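You operate a simulated robot arm through the tools that you are given. There is no shell and no other tool. Be economical: measure what you need, move in short steps, check, and stop when the job is done.

You are at the controls of a simulated robot arm. One attempt, no reset.

JOB
Clamp the large breaker, slide two barriers into its slots and unclamp it.
Fine: the grey barrier goes beside the coil pocket, the blue one beside the side pocket.

Only the result counts: the job must be done as asked and must still hold three seconds after the hand-in. Knocking over, shifting, dropping, spilling or breaking anything else fails it.

ROBOT AND FRAMES
A 7-joint arm with a two-finger parallel gripper, fixed in place. Base frame: the origin is at the foot of the arm, x ahead of it, y to its left, z up; the work surface is at about z = 1. Units: mm, degrees, N and s.
With the tool pointing down near the work surface it reaches from about 240 to 620 mm from the base axis. Its first joint turns from -66.0 to 66.0 degrees. Payload 2.6 kg.
The TCP is the grasp point between the finger pads, 30 mm short of the fingertips. In the tool frame z runs along the fingers and y along their closing line. Largest opening 94 mm; finger width 28, thickness 10; the body of the gripper, 50 by 96 mm, starts 55 mm behind the TCP.
Orientation is told as [roll, pitch, yaw] about the base's x, y, z axes, in that order, counted from this pose: with the fingers straight down and closing along the base's y, the tool's x points along the base's -x, its y along +y and its z along -z.

CONTROLS
- The arm moves only by the tool drive_tool. Its argument "commands" is a list that holds one entry, the list of rows, each a list of 7 numbers: the shift along the base's x, y, z in units of 25 mm (1.0 is 25 mm), then the turn, a rotation vector about the base's x, y, z in units of 6 degrees (1.0 is 6 degrees), then the finger opening in mm, from 0 to 94. In form: [[[x, y, z, rx, ry, rz, jaw], ...]]. A call has 1 to 20 rows; each row shifts and turns the commanded pose from where the row before left it. A call with a number of a shift or a turn outside -1 to 1 is refused whole. A row lasts 0.2 s, in which the tool goes at most 50 mm and 8.6 degrees; a call with a longer step from one row to the next is refused whole, and so is a gripper value outside its range. A pose out of reach is approached as far as the arm can. The call stops where the force on the tool passes 40 N (or 10 N more than at its start, if that is more) or the arm is blocked; 0.2 s more then pass. Each finger travels about 72 mm/s and halts on what it meets, pressing with about 27 N; the grip force reading is that of the motor and also rises with nothing between the fingers. The clock runs only during rows and for 0.2 s after the last one: add rows that do not move to give the fingers time. The reply holds the time, the measured pose of the TCP, the force on the tool along the base axes, the opening and the grip force, in the units named above and with some noise, and new pictures: "pictures" is both (left out), scene, wrist or none.
- Cameras (640 x 400 px; columns grow to the right, rows downward): "scene" is fixed at [30.1, 421.1, 586.2]; the picture's right is [-0.82, -0.58, 0.00], its down [-0.26, 0.37, -0.89] and it looks along [0.51, -0.73, -0.45] (base axes); focal length 296 px, centre (320, 200). "wrist" rides on the gripper at [76, 14, -102] in the tool frame; the picture's right is [-0.18, 0.98, 0.00], its down [-0.75, -0.14, -0.64] and it looks along [-0.63, -0.12, 0.77] (tool axes); focal length 243 px, centre (320, 200). There is no depth. A picture from a camera that has moved, and an enlarged one, comes with that camera's place and axes in the base frame and with its lens. The place of the scene camera against the robot may be out by one fixed shift of up to 12 mm in any direction.
- enlarge(camera, box): a new picture of the part [left, top, right, bottom] of that camera's present view, enlarged. It takes no simulated time.
- hand_in(): hands the job in; it is judged then, once.

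Go step by step. Nothing tells you positions but the pictures and the camera data: compare them with the known pose of the tool, close in by small moves and look again before you grip or let go. The budget is 120 turns and 170 pictures, counting those below and the enlarged ones. Unless the task says otherwise, let go and move clear before handing in, and close with one line.

The tools are called after "Call:" as a command line: name --argument value ..., lists and objects as JSON in quotes. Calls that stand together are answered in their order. drive_tool: Moves the arm, as the interface text tells. Its arguments: {"type":"object","properties":{"commands":{"type":"array","items":{"type":"array","items":{"type":"array","items":{"type":"number"}}}},"pictures":{"type":"string","enum":["both","scene","wrist","none"]}},"required":["commands"]} The other tools are called the same way: enlarge (camera, box) takes an enlarged picture of a part of a camera's view; hand_in () hands the job in.

At the start:

```text
time_s: 0.0
tool_pos: [361.8, 5.1, 417.9]
tool_rot: [0.0, 0.0, -0.1]
force: [0.3, 0.1, -0.2]
finger_gap: 94.2
grip_force: 0.2
```

scene: 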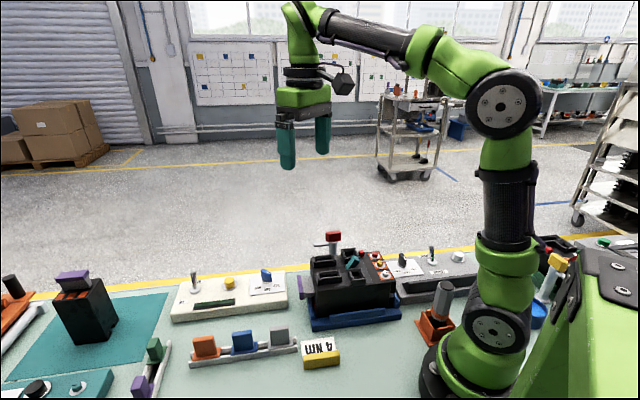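
wrist: 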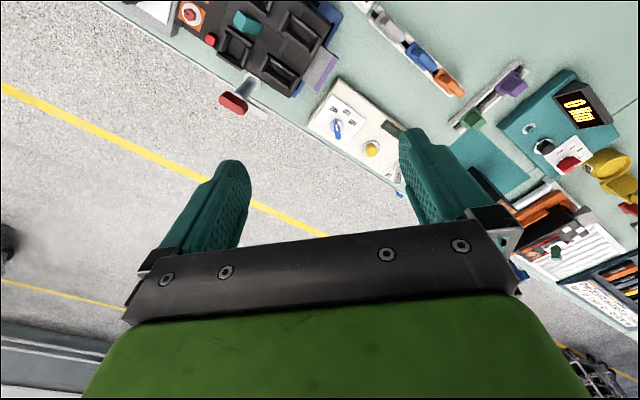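

I see a bench with a black breaker in a blue cradle with a red clamp handle, a rack of orange/blue/grey barriers, and various panels. I'll look closer first.

Call:
enlarge --camera "scene" --box '[270, 220, 430, 340]'

Call:
enlarge --camera "scene" --box '[160, 300, 360, 400]'

Call:
enlarge --camera "wrist" --box '[160, 0, 360, 125]'

Call:
enlarge --camera "scene" --box '[0, 240, 200, 400]'

```text
3.33 times, centred on (350, 280) of scene
camera zoom: at [30.1, 421.1, 586.2], right [-0.82, -0.58, 0.0], down [-0.26, 0.37, -0.89], along [0.51, -0.73, -0.45], focal length 988 px, centre (220, -67)
```

zoom: 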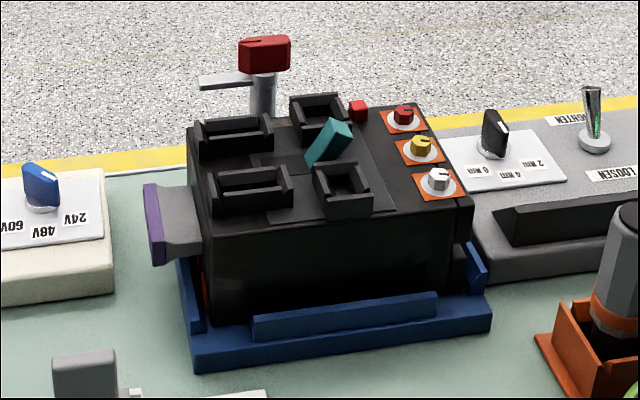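

```text
3.20 times, centred on (260, 350) of scene
camera zoom: at [30.1, 421.1, 586.2], right [-0.82, -0.58, 0.0], down [-0.26, 0.37, -0.89], along [0.51, -0.73, -0.45], focal length 948 px, centre (512, -280)
```

zoom: 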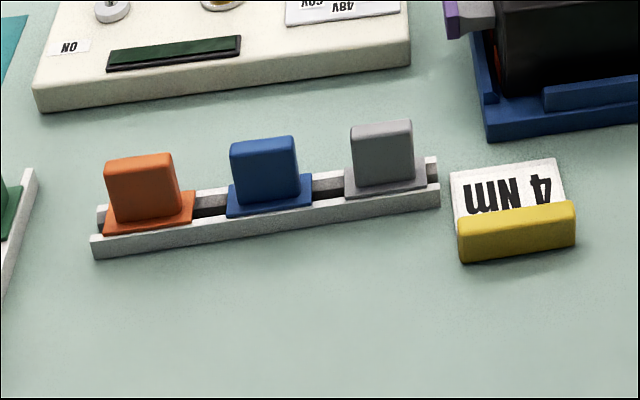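

```text
3.20 times, centred on (260, 62) of wrist
camera zoom: at [285.4, 20.1, 520.4], right [0.18, 0.98, 0.0], down [0.75, -0.14, 0.64], along [0.63, -0.12, -0.77], focal length 776 px, centre (512, 640)
```

zoom: 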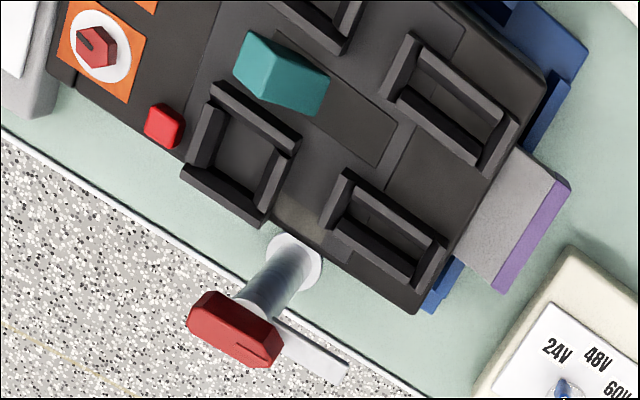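

```text
2.50 times, centred on (100, 320) of scene
camera zoom: at [30.1, 421.1, 586.2], right [-0.82, -0.58, 0.0], down [-0.26, 0.37, -0.89], along [0.51, -0.73, -0.45], focal length 741 px, centre (870, -100)
```

zoom: 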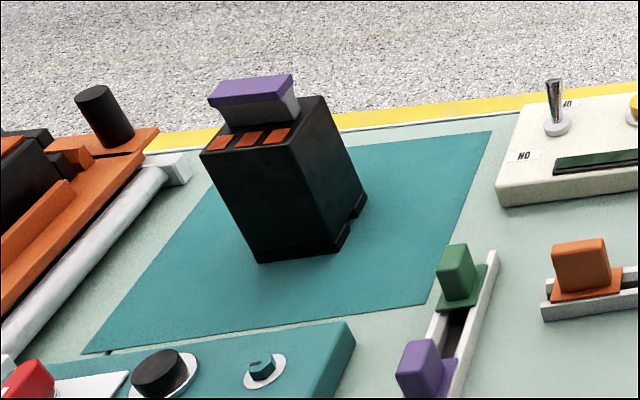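

I'll move the wrist camera over the breaker for a clearer view.

Call:
drive_tool --commands '[[[-1, -0.9, -0.5, 0, 0, 0, 94], [-1, -0.9, -0.5, 0, 0, 0, 94], [-0.8, -0.9, 0, 0, 0, 0, 94], [0, 0, 0, 0, 0, 0, 94]]]' --pictures "wrist"

```text
time_s: 1.0
tool_pos: [290.4, -61.8, 393.7]
tool_rot: [0.0, 0.0, 0.0]
force: [0.7, 0.0, -0.3]
finger_gap: 94.2
grip_force: 0.0
camera wrist: at [214.6, -46.8, 495.1], right [0.18, 0.98, 0.0], down [0.75, -0.14, 0.64], along [0.63, -0.12, -0.77], focal length 243 px, centre (320, 200)
```

wrist: 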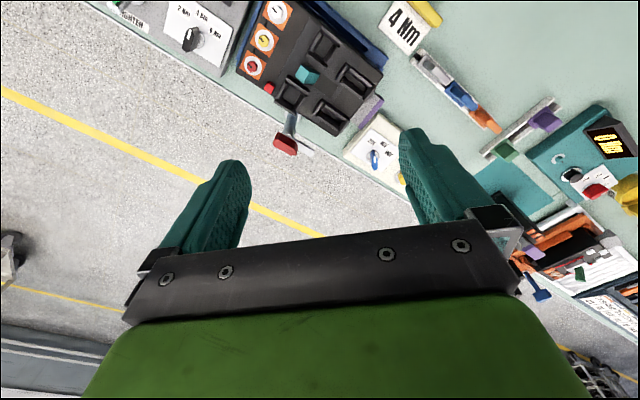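

Call:
enlarge --camera "wrist" --box '[230, 0, 390, 100]'

Call:
enlarge --camera "wrist" --box '[250, 90, 410, 190]'

Call:
enlarge --camera "wrist" --box '[380, 0, 640, 162]'

```text
4.00 times, centred on (310, 50) of wrist
camera zoom: at [214.6, -46.8, 495.1], right [0.18, 0.98, 0.0], down [0.75, -0.14, 0.64], along [0.63, -0.12, -0.77], focal length 970 px, centre (360, 800)
```

zoom: 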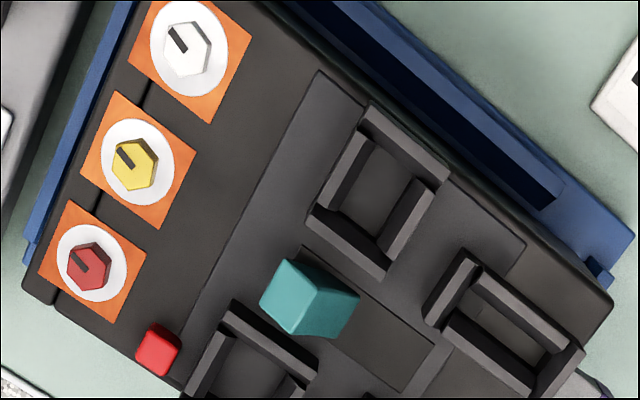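

```text
4.00 times, centred on (330, 140) of wrist
camera zoom: at [214.6, -46.8, 495.1], right [0.18, 0.98, 0.0], down [0.75, -0.14, 0.64], along [0.63, -0.12, -0.77], focal length 970 px, centre (280, 440)
```

zoom: 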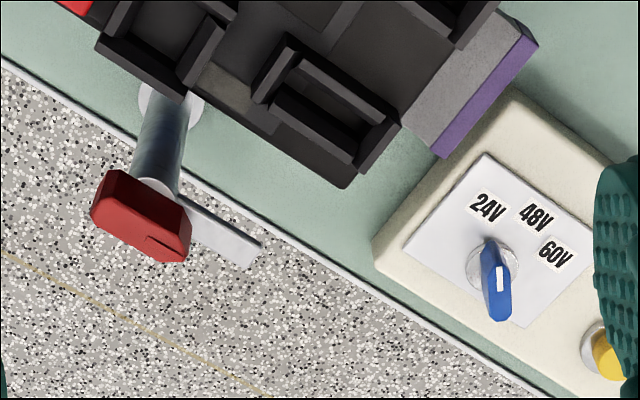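

```text
2.46 times, centred on (510, 81) of wrist
camera zoom: at [214.6, -46.8, 495.1], right [0.18, 0.98, 0.0], down [0.75, -0.14, 0.64], along [0.63, -0.12, -0.77], focal length 597 px, centre (-148, 493)
```

zoom: 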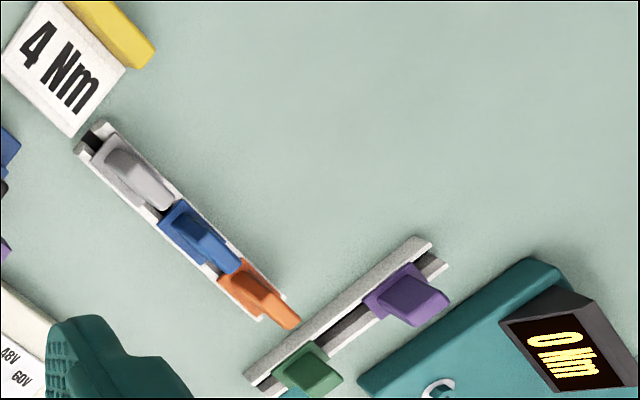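

Call:
enlarge --camera "wrist" --box '[480, 180, 640, 340]'

Call:
enlarge --camera "scene" --box '[380, 220, 640, 400]'

Call:
enlarge --camera "scene" --box '[295, 220, 385, 300]'

```text
2.50 times, centred on (560, 260) of wrist
camera zoom: at [214.6, -46.8, 495.1], right [0.18, 0.98, 0.0], down [0.75, -0.14, 0.64], along [0.63, -0.12, -0.77], focal length 606 px, centre (-280, 50)
```

zoom: 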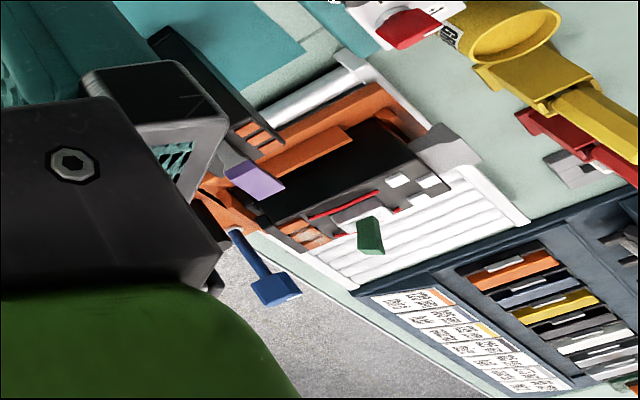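

```text
2.22 times, centred on (510, 310) of scene
camera zoom: at [30.1, 421.1, 586.2], right [-0.82, -0.58, 0.0], down [-0.26, 0.37, -0.89], along [0.51, -0.73, -0.45], focal length 659 px, centre (-102, -44)
```

zoom: 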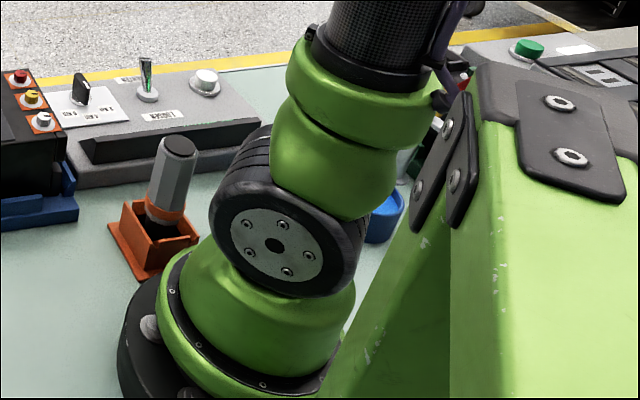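

```text
5.00 times, centred on (340, 260) of scene
camera zoom: at [30.1, 421.1, 586.2], right [-0.82, -0.58, 0.0], down [-0.26, 0.37, -0.89], along [0.51, -0.73, -0.45], focal length 1482 px, centre (220, -100)
```

zoom: 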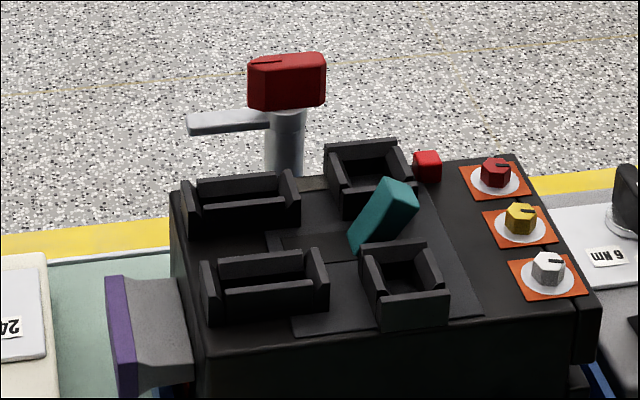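

The breaker's top is about 172x112 mm, centred near (295,-76), its long axis about 45° from x; the barrier rack is roughly parallel. I'll yaw 45° and lower to look at the pockets.

Call:
drive_tool --commands '[[[0, -0.2, -0.8, 0, 0, 1, 94], [0, -0.2, -0.8, 0, 0, 1, 94], [0, -0.2, -0.8, 0, 0, 1, 94], [0, -0.2, -0.8, 0, 0, 1, 94], [0, -0.2, -0.8, 0, 0, 1, 94], [0, -0.2, -0.8, 0, 0, 1, 94], [0, 0, 0, 0, 0, 1, 94], [0, 0, 0, 0, 0, 0.5, 94], [0, 0, 0, 0, 0, 0, 94]]]' --pictures "wrist"

```text
time_s: 3.0
tool_pos: [291.2, -92.0, 272.7]
tool_rot: [0.1, 0.1, 45.1]
force: [-1.6, 0.2, -0.6]
finger_gap: 94.1
grip_force: 0.0
camera wrist: at [227.7, -135.5, 375.4], right [-0.57, 0.82, 0.0], down [0.63, 0.43, 0.64], along [0.53, 0.36, -0.77], focal length 243 px, centre (320, 200)
```

wrist: 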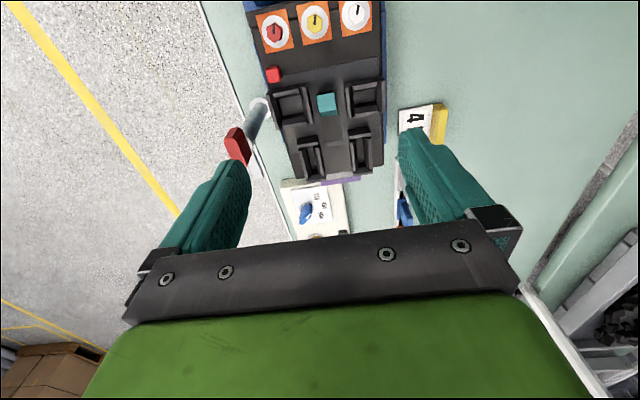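

Call:
enlarge --camera "wrist" --box '[220, 60, 412, 180]'

Call:
enlarge --camera "wrist" --box '[260, 75, 340, 185]'

```text
3.33 times, centred on (316, 120) of wrist
camera zoom: at [227.7, -135.5, 375.4], right [-0.57, 0.82, 0.0], down [0.63, 0.43, 0.64], along [0.53, 0.36, -0.77], focal length 809 px, centre (333, 467)
```

zoom: 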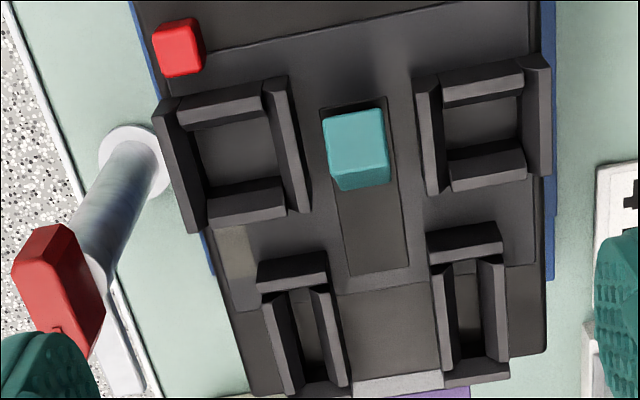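

```text
3.64 times, centred on (300, 130) of wrist
camera zoom: at [227.7, -135.5, 375.4], right [-0.57, 0.82, 0.0], down [0.63, 0.43, 0.64], along [0.53, 0.36, -0.77], focal length 882 px, centre (393, 454)
```

zoom: 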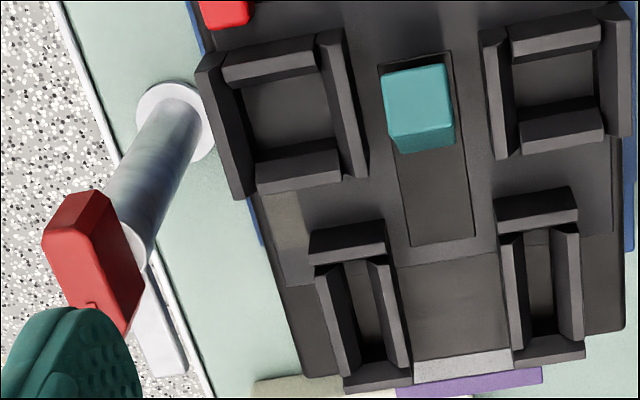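

The larger/smaller square pockets and two slots are visible, but which is the coil pocket is unclear. I'll survey the left part of the bench for markings.

Call:
drive_tool --commands '[[[0.5, 1, 0.3, 0, 0, -1, 94], [0.5, 1, 0.3, 0, 0, -1, 94], [0.5, 1, 0.3, 0, 0, -1, 94], [0.5, 1, 0.3, 0, 0, -1, 94], [0.5, 1, 0.3, 0, 0, -1, 94], [0.5, 1, 0.3, 0, 0, 0, 94], [0.5, 1, 0, 0, 0, 0, 94], [0.5, 1, 0, 0, 0, 0, 94], [0, 0, 0, 0, 0, 0, 94]]]' --pictures "wrist"

```text
time_s: 5.0
tool_pos: [392.2, 106.7, 317.4]
tool_rot: [0.0, 0.0, 15.0]
force: [-0.1, -0.1, -1.2]
finger_gap: 93.8
grip_force: 0.1
camera wrist: at [314.7, 101.7, 420.6], right [-0.08, 1.0, 0.0], down [0.76, 0.06, 0.64], along [0.64, 0.05, -0.77], focal length 243 px, centre (320, 200)
```

wrist: 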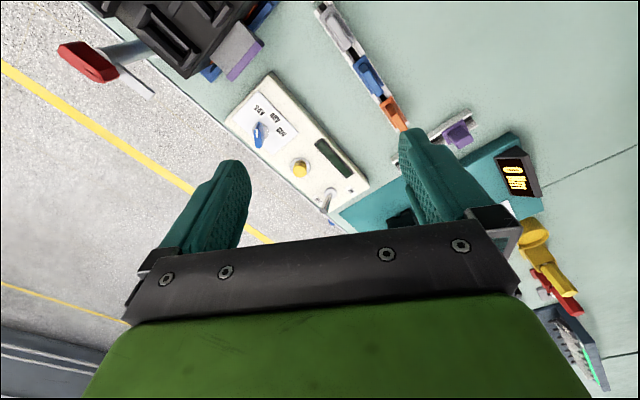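

Call:
drive_tool --commands '[[[-0.8, 0, 1, 0, 0, -1, 94], [-0.8, 0, 1, 0, 0, -1, 94], [-0.8, 0, 1, 0, 0, -1, 94], [-0.8, 0, 1, 0, 0, 0, 94], [-0.8, 0, 1, 0, 0, 0, 94], [-0.5, 0, 1, 0, 0, 0, 94], [0, 0, 0, 0, 0, 0, 94]]]' --pictures "wrist"

Call:
enlarge --camera "wrist" --box '[440, 60, 640, 260]'

```text
time_s: 6.6
tool_pos: [278.7, 107.7, 469.3]
tool_rot: [0.0, 0.0, -3.1]
force: [-0.8, 0.6, -0.1]
finger_gap: 94.1
grip_force: 0.1
camera wrist: at [203.2, 126.7, 571.2], right [0.23, 0.97, 0.0], down [0.75, -0.18, 0.64], along [0.62, -0.15, -0.77], focal length 243 px, centre (320, 200)
```

wrist: 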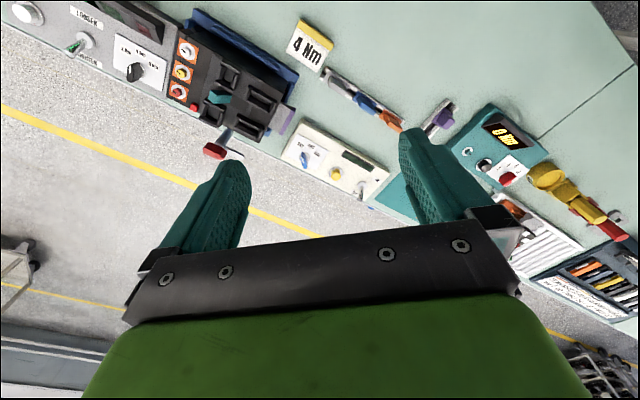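

```text
2.00 times, centred on (540, 160) of wrist
camera zoom: at [203.2, 126.7, 571.2], right [0.23, 0.97, 0.0], down [0.75, -0.18, 0.64], along [0.62, -0.15, -0.77], focal length 485 px, centre (-120, 280)
```

zoom: 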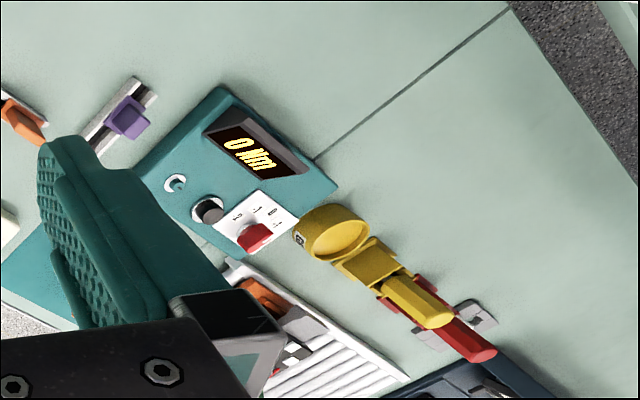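

Call:
enlarge --camera "wrist" --box '[520, 200, 640, 320]'

Call:
enlarge --camera "wrist" --box '[455, 95, 555, 195]'

Call:
enlarge --camera "wrist" --box '[300, 50, 470, 150]'

```text
3.33 times, centred on (580, 260) of wrist
camera zoom: at [203.2, 126.7, 571.2], right [0.23, 0.97, 0.0], down [0.75, -0.18, 0.64], along [0.62, -0.15, -0.77], focal length 809 px, centre (-547, 0)
```

zoom: 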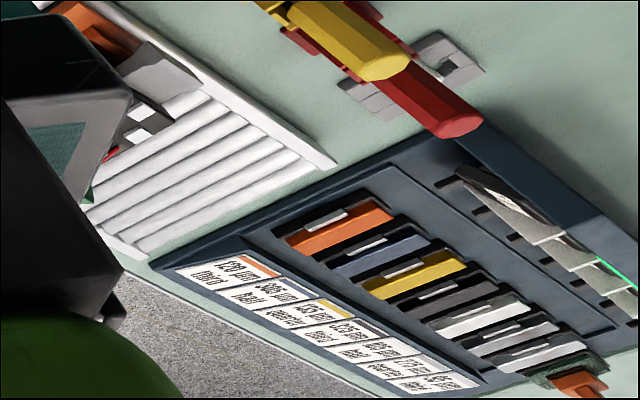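

```text
4.00 times, centred on (505, 145) of wrist
camera zoom: at [203.2, 126.7, 571.2], right [0.23, 0.97, 0.0], down [0.75, -0.18, 0.64], along [0.62, -0.15, -0.77], focal length 970 px, centre (-420, 420)
```

zoom: 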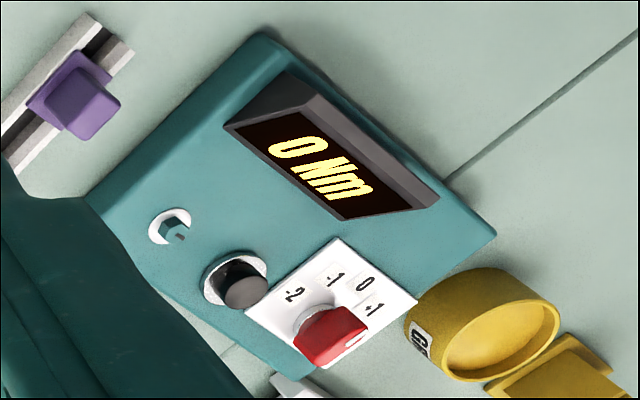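

```text
3.76 times, centred on (385, 100) of wrist
camera zoom: at [203.2, 126.7, 571.2], right [0.23, 0.97, 0.0], down [0.75, -0.18, 0.64], along [0.62, -0.15, -0.77], focal length 913 px, centre (75, 576)
```

zoom: 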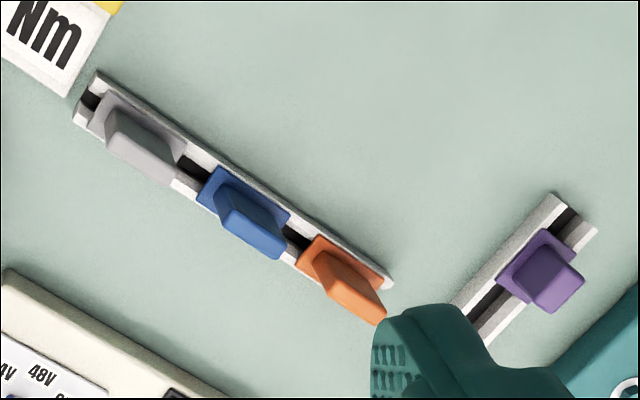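

The surroundings carry no legend, so I'll take a close view of the breaker's top for marks.

Call:
drive_tool --commands '[[[0, -1, -1, 0, 0, 1, 94], [0, -1, -1, 0, 0, 1, 94], [0, -1, -1, 0, 0, 1, 94], [0, -1, -1, 0, 0, 1, 94], [0, -1, -1, 0, 0, 1, 94], [0, -1, -1, 0, 0, 1, 94], [0, -1, -1, 0, 0, 1, 94], [0, -0.5, -1, 0, 0, 1, 94], [-0.6, 0, -0.6, 0, 0, 0, 94], [-0.6, 0, 0, 0, 0, 0, 94], [0, 0, 0, 0, 0, 0, 94]]]' --pictures "wrist"

Call:
enlarge --camera "wrist" --box '[220, 0, 420, 125]'

Call:
enlarge --camera "wrist" --box '[240, 100, 420, 212]'

```text
time_s: 9.0
tool_pos: [248.2, -80.2, 253.6]
tool_rot: [0.0, 0.0, 45.0]
force: [0.8, -0.7, -0.2]
finger_gap: 94.1
grip_force: 0.1
camera wrist: at [184.9, -123.1, 355.6], right [-0.57, 0.82, 0.0], down [0.63, 0.43, 0.64], along [0.53, 0.36, -0.77], focal length 243 px, centre (320, 200)
```

wrist: 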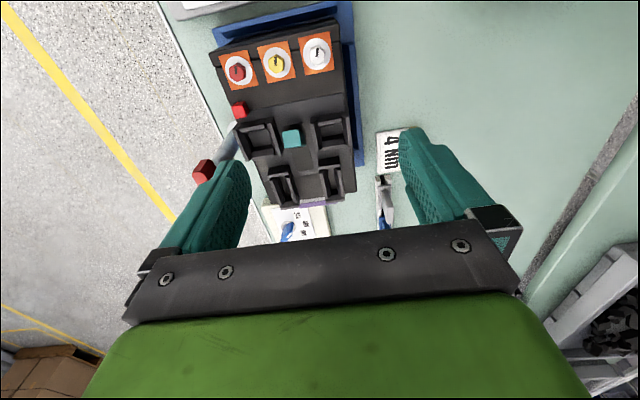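

```text
3.20 times, centred on (320, 62) of wrist
camera zoom: at [184.9, -123.1, 355.6], right [-0.57, 0.82, 0.0], down [0.63, 0.43, 0.64], along [0.53, 0.36, -0.77], focal length 776 px, centre (320, 640)
```

zoom: 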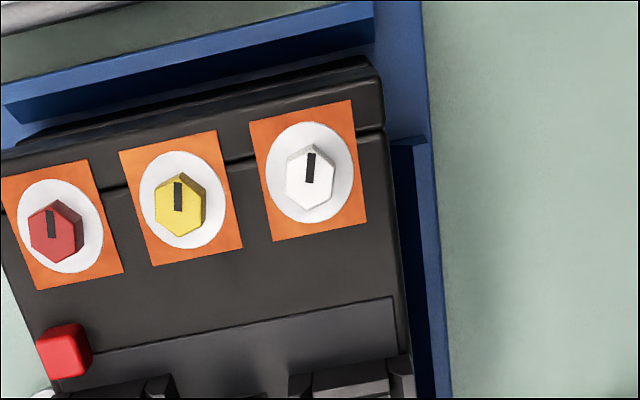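

```text
3.56 times, centred on (330, 156) of wrist
camera zoom: at [184.9, -123.1, 355.6], right [-0.57, 0.82, 0.0], down [0.63, 0.43, 0.64], along [0.53, 0.36, -0.77], focal length 863 px, centre (284, 356)
```

zoom: 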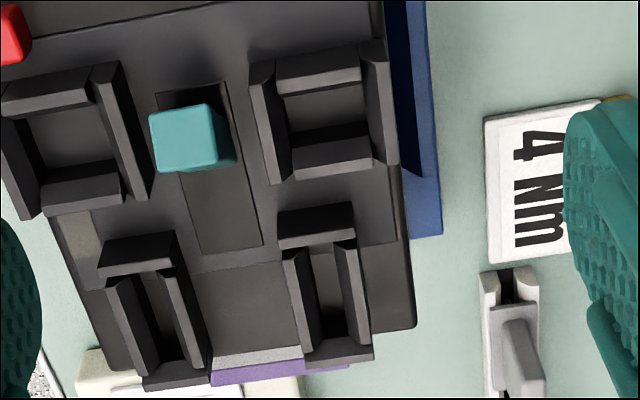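

Breaker top is at z≈105, clamp post near (385,-138) with its red handle around z≈128; the tan patch on the breaker is where the arm should land after a +90° turn. I'll inspect the clamp and the modules closely.

Call:
enlarge --camera "scene" --box '[305, 225, 353, 255]'

Call:
enlarge --camera "scene" --box '[120, 330, 180, 400]'

Call:
drive_tool --commands '[[[0.6, 0.3, -0.5, 0, 0, -1, 94], [0.6, 0.5, -0.5, 0, 0, -1, 94], [0.6, 0, 0, 0, 0, -1, 94], [0, 0, 0, 0, 0, -1, 94], [0, 0, 0, 0, 0, -1, 94], [0, 0, 0, 0, 0, -1, 94], [0, 0, 0, 0, 0, -1, 94], [0, 0, 0, 0, 0, -1, 94], [0, 0, 0, 0, 0, -1, 94], [0, 0, 0, 0, 0, -1, 94], [0, 0, 0, 0, 0, -1, 94], [0, 0, 0, 0, 0, -1, 94], [0, 0, 0, 0, 0, -1, 94], [0, 0, 0, 0, 0, -1, 94], [0, 0, 0, 0, 0, -1, 94], [0, 0, 0, 0, 0, 0, 94]]]' --pictures "wrist"

```text
13.33 times, centred on (329, 240) of scene
camera zoom: at [30.1, 421.1, 586.2], right [-0.82, -0.58, 0.0], down [-0.26, 0.37, -0.89], along [0.51, -0.73, -0.45], focal length 3952 px, centre (200, -333)
```

zoom: 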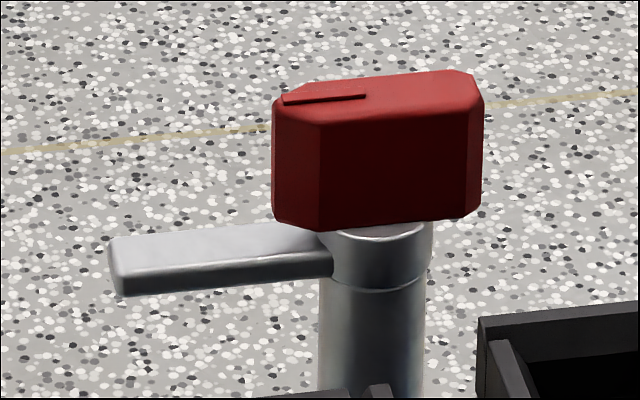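

```text
5.71 times, centred on (150, 365) of scene
camera zoom: at [30.1, 421.1, 586.2], right [-0.82, -0.58, 0.0], down [-0.26, 0.37, -0.89], along [0.51, -0.73, -0.45], focal length 1694 px, centre (1291, -743)
```

zoom: 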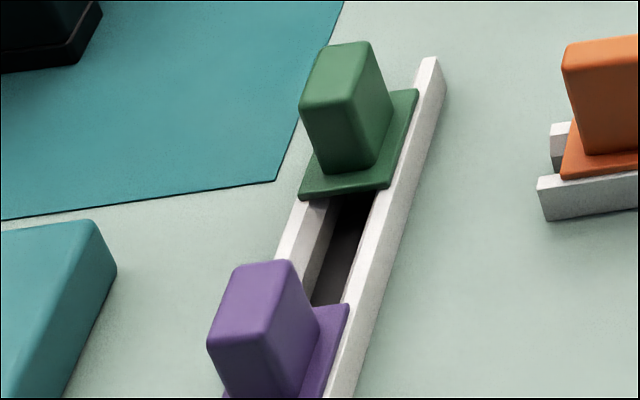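

```text
time_s: 12.4
tool_pos: [293.0, -59.9, 228.5]
tool_rot: [0.1, 0.1, -45.1]
force: [0.4, 0.4, 1.0]
finger_gap: 94.3
grip_force: 0.0
camera wrist: at [250.6, 4.7, 330.2], right [0.83, 0.56, 0.0], down [0.43, -0.63, 0.64], along [0.36, -0.53, -0.77], focal length 243 px, centre (320, 200)
```

wrist: 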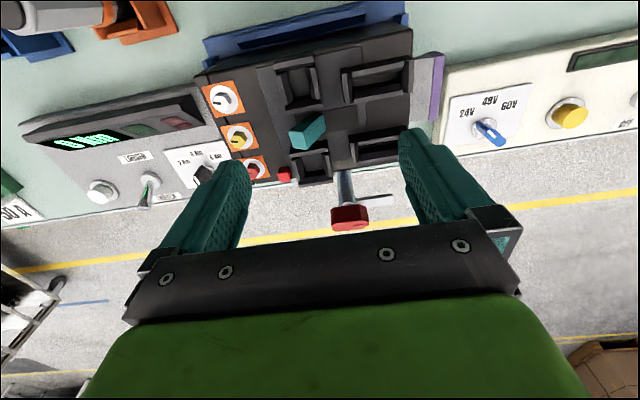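

Call:
enlarge --camera "wrist" --box '[260, 110, 420, 240]'

Call:
enlarge --camera "wrist" --box '[240, 40, 440, 165]'

```text
3.08 times, centred on (340, 175) of wrist
camera zoom: at [250.6, 4.7, 330.2], right [0.83, 0.56, 0.0], down [0.43, -0.63, 0.64], along [0.36, -0.53, -0.77], focal length 746 px, centre (258, 277)
```

zoom: 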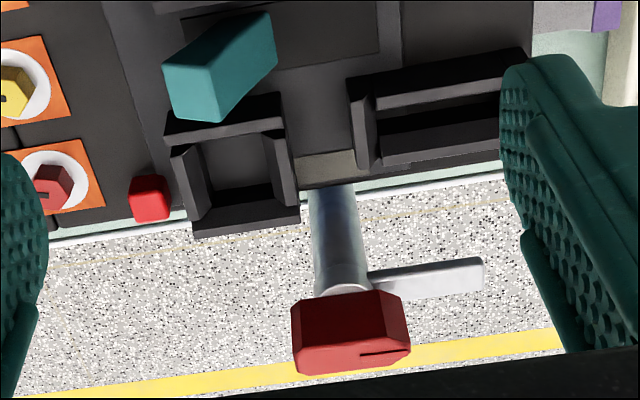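

```text
3.20 times, centred on (340, 102) of wrist
camera zoom: at [250.6, 4.7, 330.2], right [0.83, 0.56, 0.0], down [0.43, -0.63, 0.64], along [0.36, -0.53, -0.77], focal length 776 px, centre (256, 512)
```

zoom: 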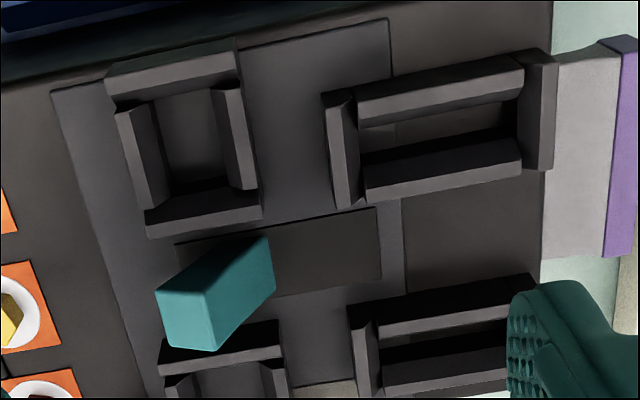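

Call:
enlarge --camera "wrist" --box '[264, 54, 328, 118]'

Call:
enlarge --camera "wrist" --box '[284, 130, 354, 190]'

Call:
enlarge --camera "wrist" --box '[335, 50, 420, 165]'

```text
6.25 times, centred on (296, 86) of wrist
camera zoom: at [250.6, 4.7, 330.2], right [0.83, 0.56, 0.0], down [0.43, -0.63, 0.64], along [0.36, -0.53, -0.77], focal length 1516 px, centre (470, 912)
```

zoom: 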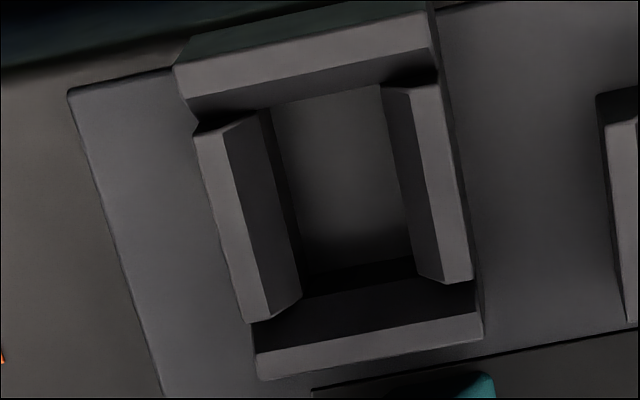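

```text
6.67 times, centred on (319, 160) of wrist
camera zoom: at [250.6, 4.7, 330.2], right [0.83, 0.56, 0.0], down [0.43, -0.63, 0.64], along [0.36, -0.53, -0.77], focal length 1618 px, centre (327, 467)
```

zoom: 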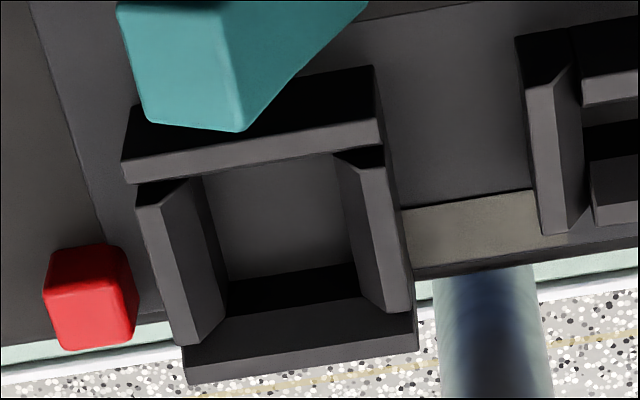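

```text
3.48 times, centred on (378, 108) of wrist
camera zoom: at [250.6, 4.7, 330.2], right [0.83, 0.56, 0.0], down [0.43, -0.63, 0.64], along [0.36, -0.53, -0.77], focal length 844 px, centre (120, 522)
```

zoom: 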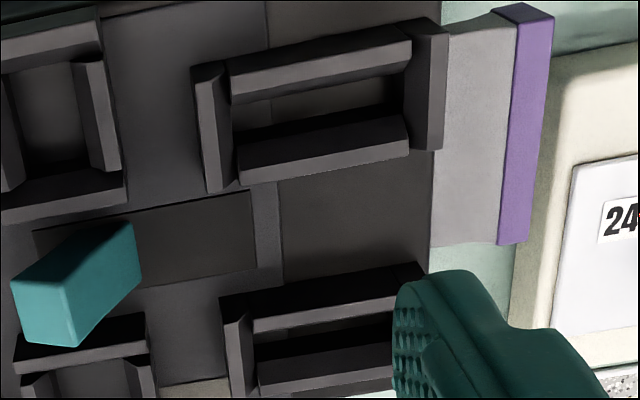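

No marks inside the pockets. The red trip button sits at the clamp-side pocket, so I take that as the coil pocket. First the clamp: I hover over its handle at (388,-139) with the fingers closing along the bar.

Call:
drive_tool --commands '[[[0.95, -0.8, 0, 0, 0, 0, 70], [0.95, -0.8, 0, 0, 0, 0, 70], [0.95, -0.8, -0.5, 0, 0, 0, 70], [0.95, -0.8, -0.5, 0, 0, 0, 70], [0, 0, 0, 0, 0, 0, 70], [0, 0, 0, 0, 0, 0, 70]]]'

```text
time_s: 13.8
tool_pos: [387.9, -140.1, 202.3]
tool_rot: [0.0, 0.0, -45.0]
force: [-0.4, 0.9, -0.4]
finger_gap: 70.2
grip_force: 0.0
camera wrist: at [345.5, -75.5, 304.8], right [0.83, 0.56, 0.0], down [0.43, -0.63, 0.64], along [0.36, -0.53, -0.77], focal length 243 px, centre (320, 200)
```

scene: 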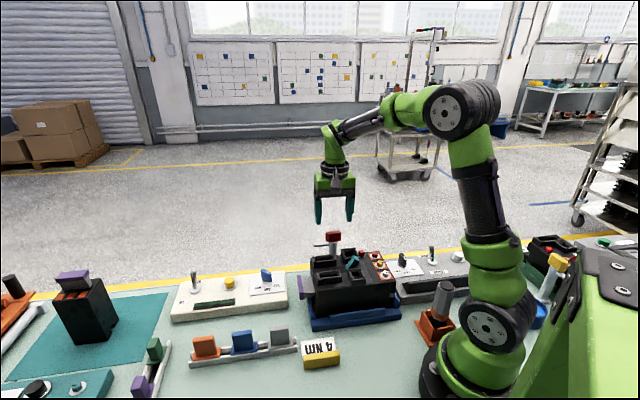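
wrist: 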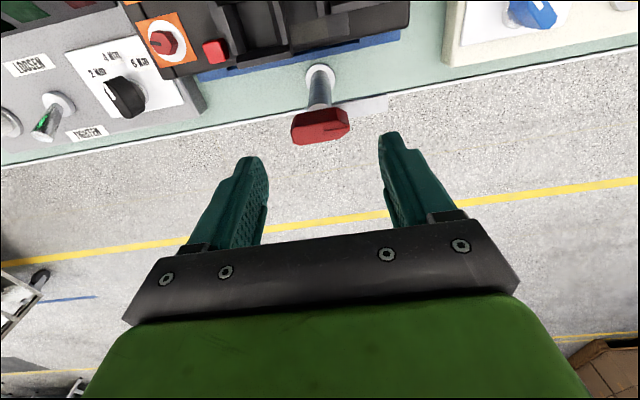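

Call:
enlarge --camera "wrist" --box '[270, 50, 400, 160]'

Call:
enlarge --camera "scene" --box '[280, 170, 400, 270]'

```text
3.64 times, centred on (335, 105) of wrist
camera zoom: at [345.5, -75.5, 304.8], right [0.83, 0.56, 0.0], down [0.43, -0.63, 0.64], along [0.36, -0.53, -0.77], focal length 882 px, centre (266, 546)
```

zoom: 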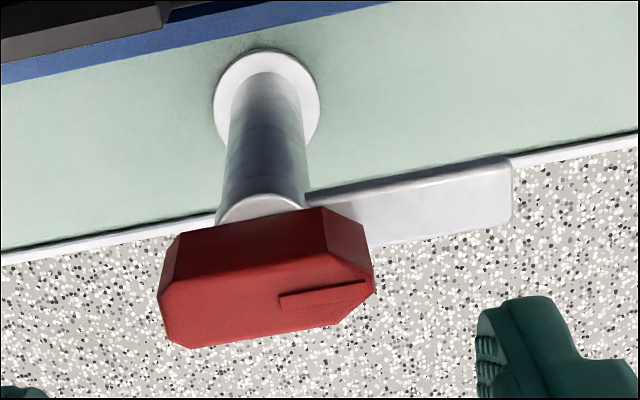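

```text
4.00 times, centred on (340, 220) of scene
camera zoom: at [30.1, 421.1, 586.2], right [-0.82, -0.58, 0.0], down [-0.26, 0.37, -0.89], along [0.51, -0.73, -0.45], focal length 1186 px, centre (240, 120)
```

zoom: 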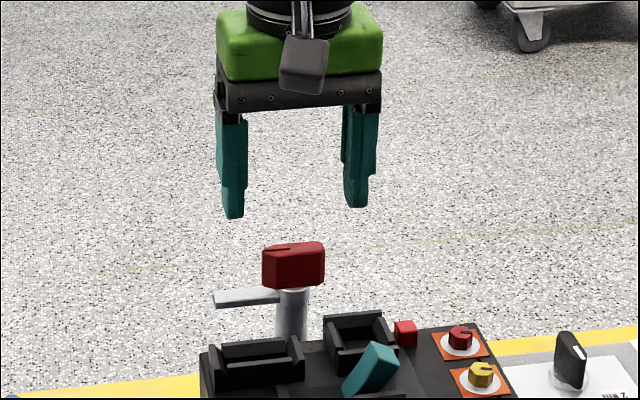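

The handle centre checks out at about (388,-138), bar at 45°. Descending to grip it.

Call:
drive_tool --commands '[[[0, 0.08, -0.7, 0, 0, 0, 70], [0, 0, -0.7, 0, 0, 0, 70], [0, 0, -0.6, 0, 0, 0, 70], [0, 0, 0, 0, 0, 0, 70]]]'

```text
time_s: 14.8
tool_pos: [388.5, -137.1, 152.2]
tool_rot: [0.0, 0.0, -44.9]
force: [-0.7, -0.5, 0.2]
finger_gap: 69.9
grip_force: 0.1
camera wrist: at [345.0, -73.2, 254.7], right [0.83, 0.56, 0.0], down [0.43, -0.63, 0.64], along [0.36, -0.53, -0.77], focal length 243 px, centre (320, 200)
```

scene: 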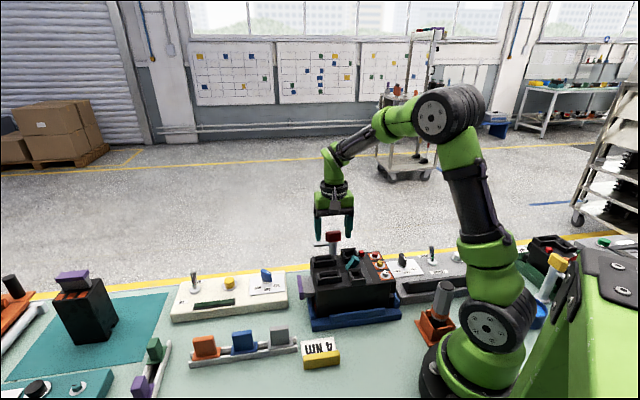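
wrist: 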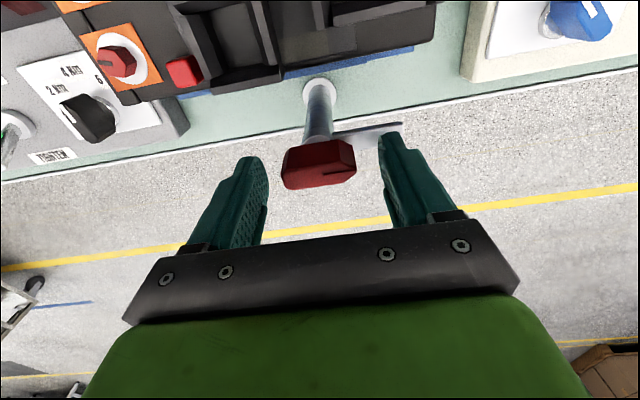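

Call:
enlarge --camera "scene" --box '[295, 190, 375, 265]'

Call:
enlarge --camera "wrist" --box '[210, 100, 430, 240]'

```text
5.33 times, centred on (335, 228) of scene
camera zoom: at [30.1, 421.1, 586.2], right [-0.82, -0.58, 0.0], down [-0.26, 0.37, -0.89], along [0.51, -0.73, -0.45], focal length 1581 px, centre (240, 53)
```

zoom: 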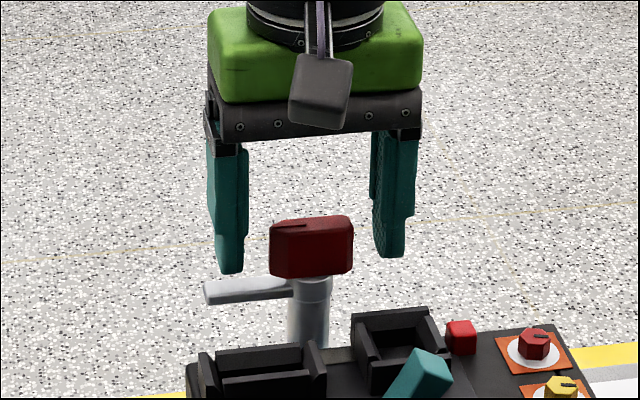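

```text
2.86 times, centred on (320, 170) of wrist
camera zoom: at [345.0, -73.2, 254.7], right [0.83, 0.56, 0.0], down [0.43, -0.63, 0.64], along [0.36, -0.53, -0.77], focal length 693 px, centre (320, 286)
```

zoom: 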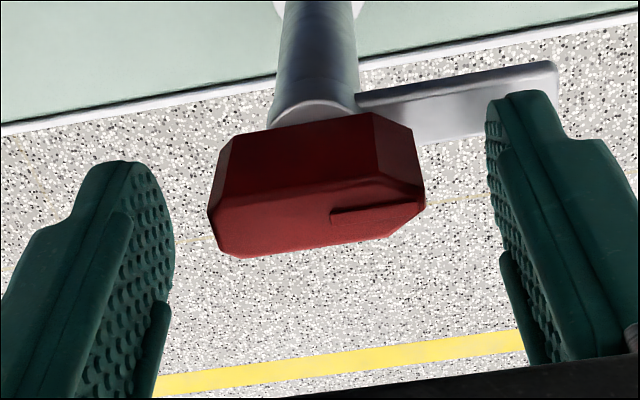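

Fingertips straddle the handle just above the arm; closing and then turning +90° in steps.

Call:
drive_tool --commands '[[[0, 0, 0, 0, 0, 0, 20], [0, 0, 0, 0, 0, 0, 20], [0, 0, 0, 0, 0, 0, 20], [0, 0, 0, 0, 0, 0, 20]]]' --pictures "wrist"

```text
time_s: 15.8
tool_pos: [388.8, -138.9, 152.2]
tool_rot: [0.0, 0.1, -45.1]
force: [-1.2, -1.1, -4.2]
finger_gap: 41.9
grip_force: 44.9
camera wrist: at [344.9, -73.4, 254.8], right [0.83, 0.56, 0.0], down [0.43, -0.63, 0.64], along [0.36, -0.53, -0.77], focal length 243 px, centre (320, 200)
```

wrist: 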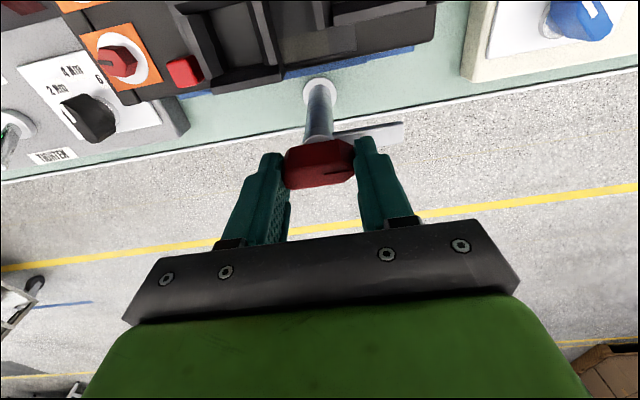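

Call:
drive_tool --commands '[[[0, 0, 0, 0, 0, 1, 20], [0, 0, 0, 0, 0, 1, 20], [0, 0, 0, 0, 0, 1, 20], [0, 0, 0, 0, 0, 1, 20], [0, 0, 0, 0, 0, 1, 20], [0, 0, 0, 0, 0, 0, 20]]]'

```text
time_s: 17.2
tool_pos: [388.7, -136.9, 152.9]
tool_rot: [0.1, 0.1, -14.8]
force: [3.4, 5.3, -16.3]
finger_gap: 41.8
grip_force: 44.8
camera wrist: at [319.3, -103.3, 254.9], right [0.43, 0.9, 0.0], down [0.69, -0.33, 0.64], along [0.58, -0.27, -0.77], focal length 243 px, centre (320, 200)
```

scene: 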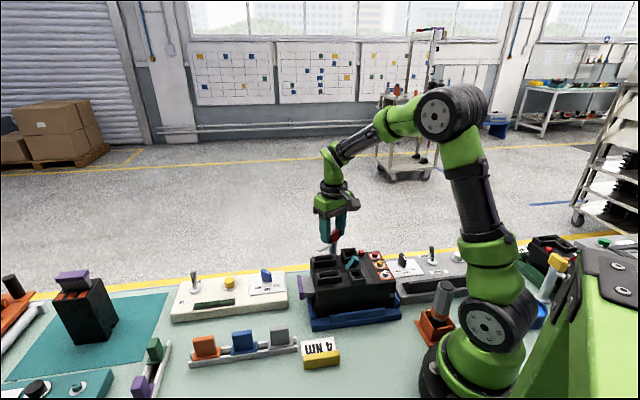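
wrist: 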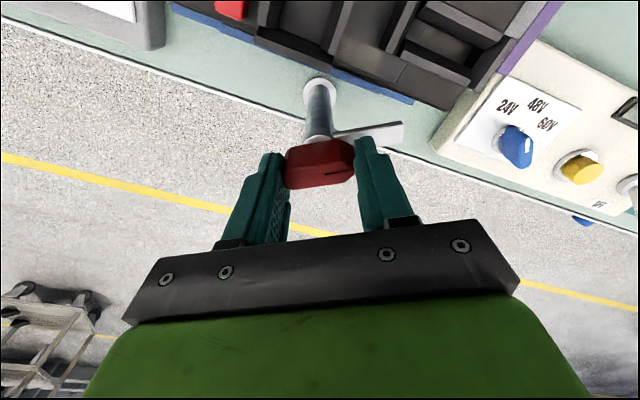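

The handle turns, and it pulls the tool down a little, so the clamp screws down; I follow it down while turning.

Call:
drive_tool --commands '[[[0, 0, -0.08, 0, 0, 0, 20], [0, 0, -0.03, 0, 0, 1, 20], [0, 0, -0.03, 0, 0, 1, 20], [0, 0, 0, 0, 0, 0, 20]]]' --pictures "none"

```text
time_s: 18.2
tool_pos: [388.1, -135.7, 151.5]
tool_rot: [0.1, -0.1, -2.9]
force: [-12.9, 18.3, 33.7]
finger_gap: 41.8
grip_force: 44.6
```

Call:
drive_tool --commands '[[[-0.05, 0.08, 0.1, 0, 0, 0, 20], [0, 0, 0, 0, 0, 0, 20]]]'

Call:
enlarge --camera "wrist" --box '[240, 40, 460, 200]'

```text
time_s: 18.8
tool_pos: [389.4, -135.6, 150.9]
tool_rot: [-0.2, -0.1, -2.9]
force: [30.1, -0.9, -15.7]
finger_gap: 41.8
grip_force: 44.5
camera wrist: at [314.0, -117.7, 253.3], right [0.23, 0.97, 0.0], down [0.74, -0.18, 0.65], along [0.63, -0.15, -0.76], focal length 243 px, centre (320, 200)
```

scene: 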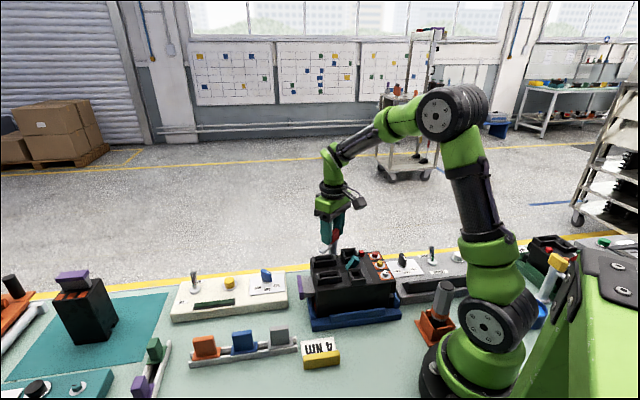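
wrist: 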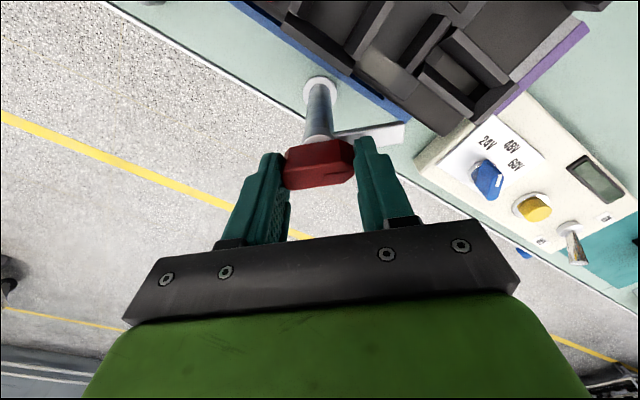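

```text
2.50 times, centred on (350, 120) of wrist
camera zoom: at [314.0, -117.7, 253.3], right [0.23, 0.97, 0.0], down [0.74, -0.18, 0.65], along [0.63, -0.15, -0.76], focal length 606 px, centre (245, 400)
```

zoom: 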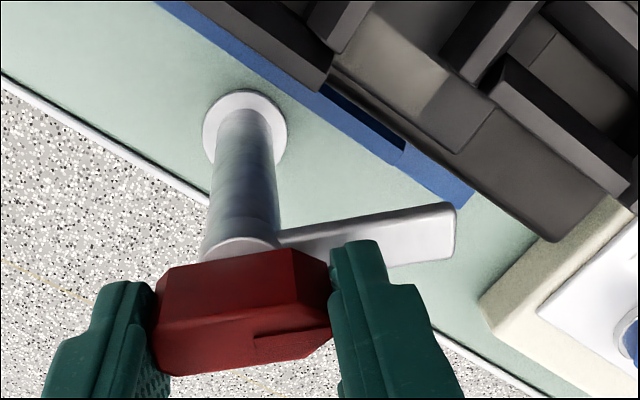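

Call:
drive_tool --commands '[[[0.035, 0, -0.03, 0, 0, 0, 20], [0, 0, 0, 0, 0, 1, 20], [0, 0, 0, 0, 0, 1, 20], [0, 0, 0, 0, 0, 0, 20]]]' --pictures "none"

```text
time_s: 19.8
tool_pos: [389.9, -135.0, 150.6]
tool_rot: [-0.1, -0.1, 9.1]
force: [23.0, -3.8, -10.1]
finger_gap: 42.0
grip_force: 45.2
```

Call:
drive_tool --commands '[[[0.025, 0, -0.02, 0, 0, 1, 20], [0, 0, -0.02, 0, 0, 1, 20], [0, 0, -0.02, 0, 0, 0, 20]]]' --pictures "none"

```text
time_s: 20.6
tool_pos: [388.9, -135.5, 151.0]
tool_rot: [-0.1, -0.1, 21.0]
force: [2.6, 2.9, 26.3]
finger_gap: 42.0
grip_force: 44.8
```

Call:
drive_tool --commands '[[[0, 0, 0.04, 0, 0, 1, 20], [0, 0, 0, 0, 0, 1, 20], [0, 0, 0, 0, 0, 0, 20]]]'

Call:
enlarge --camera "wrist" --box '[240, 40, 460, 200]'

```text
time_s: 21.4
tool_pos: [388.8, -135.4, 149.9]
tool_rot: [0.0, -0.1, 33.0]
force: [-11.4, 8.9, 32.0]
finger_gap: 42.0
grip_force: 44.7
camera wrist: at [317.6, -164.2, 253.5], right [-0.38, 0.92, 0.0], down [0.71, 0.29, 0.64], along [0.59, 0.25, -0.77], focal length 243 px, centre (320, 200)
```

scene: 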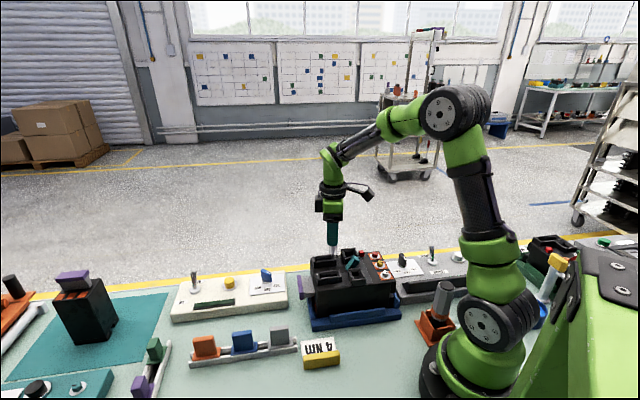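
wrist: 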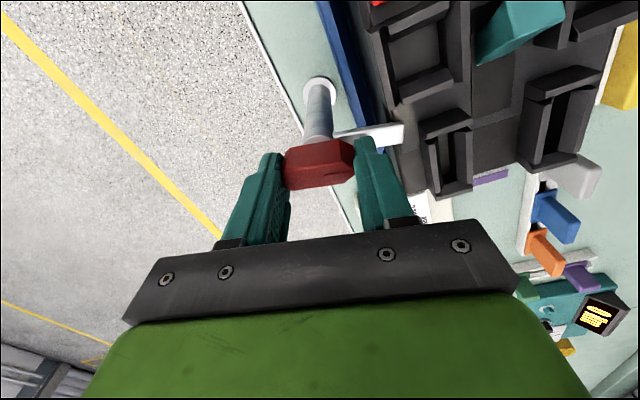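

```text
2.50 times, centred on (350, 120) of wrist
camera zoom: at [317.6, -164.2, 253.5], right [-0.38, 0.92, 0.0], down [0.71, 0.29, 0.64], along [0.59, 0.25, -0.77], focal length 606 px, centre (245, 400)
```

zoom: 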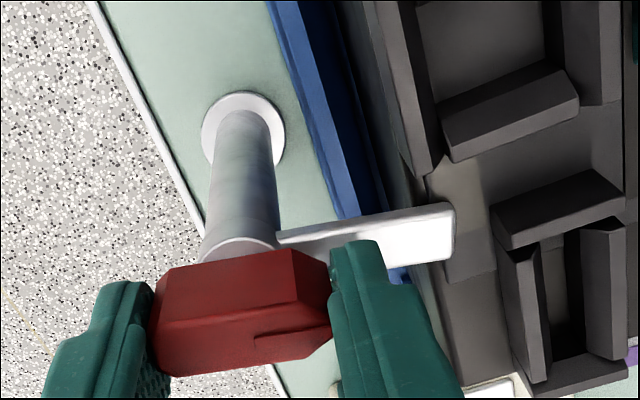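

Call:
drive_tool --commands '[[[-0.01, 0.01, 0.04, 0, 0, 0, 20], [0, 0, 0, 0, 0, 1, 20], [0, 0, 0, 0, 0, 1, 20], [0, 0, 0, 0, 0, 0, 20]]]' --pictures "wrist"

Call:
enlarge --camera "wrist" --box '[240, 40, 460, 200]'

```text
time_s: 22.4
tool_pos: [388.4, -134.5, 151.7]
tool_rot: [0.1, -0.1, 45.1]
force: [-6.4, 11.6, 16.8]
finger_gap: 41.9
grip_force: 45.1
camera wrist: at [325.2, -178.1, 253.5], right [-0.57, 0.82, 0.0], down [0.63, 0.43, 0.64], along [0.53, 0.36, -0.77], focal length 243 px, centre (320, 200)
```

wrist: 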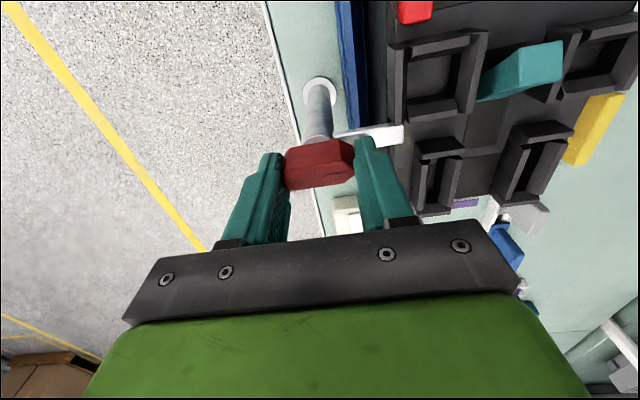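

```text
2.50 times, centred on (350, 120) of wrist
camera zoom: at [325.2, -178.1, 253.5], right [-0.57, 0.82, 0.0], down [0.63, 0.43, 0.64], along [0.53, 0.36, -0.77], focal length 606 px, centre (245, 400)
```

zoom: 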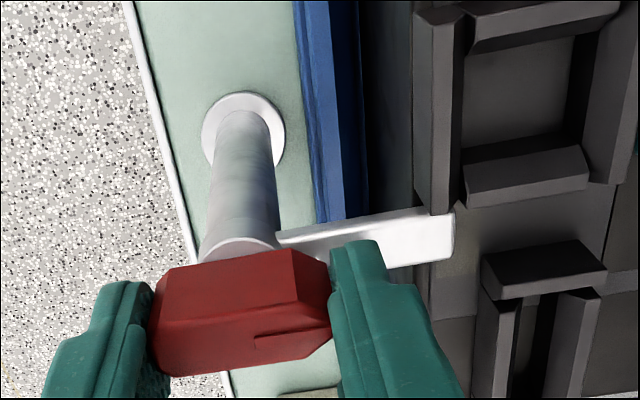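

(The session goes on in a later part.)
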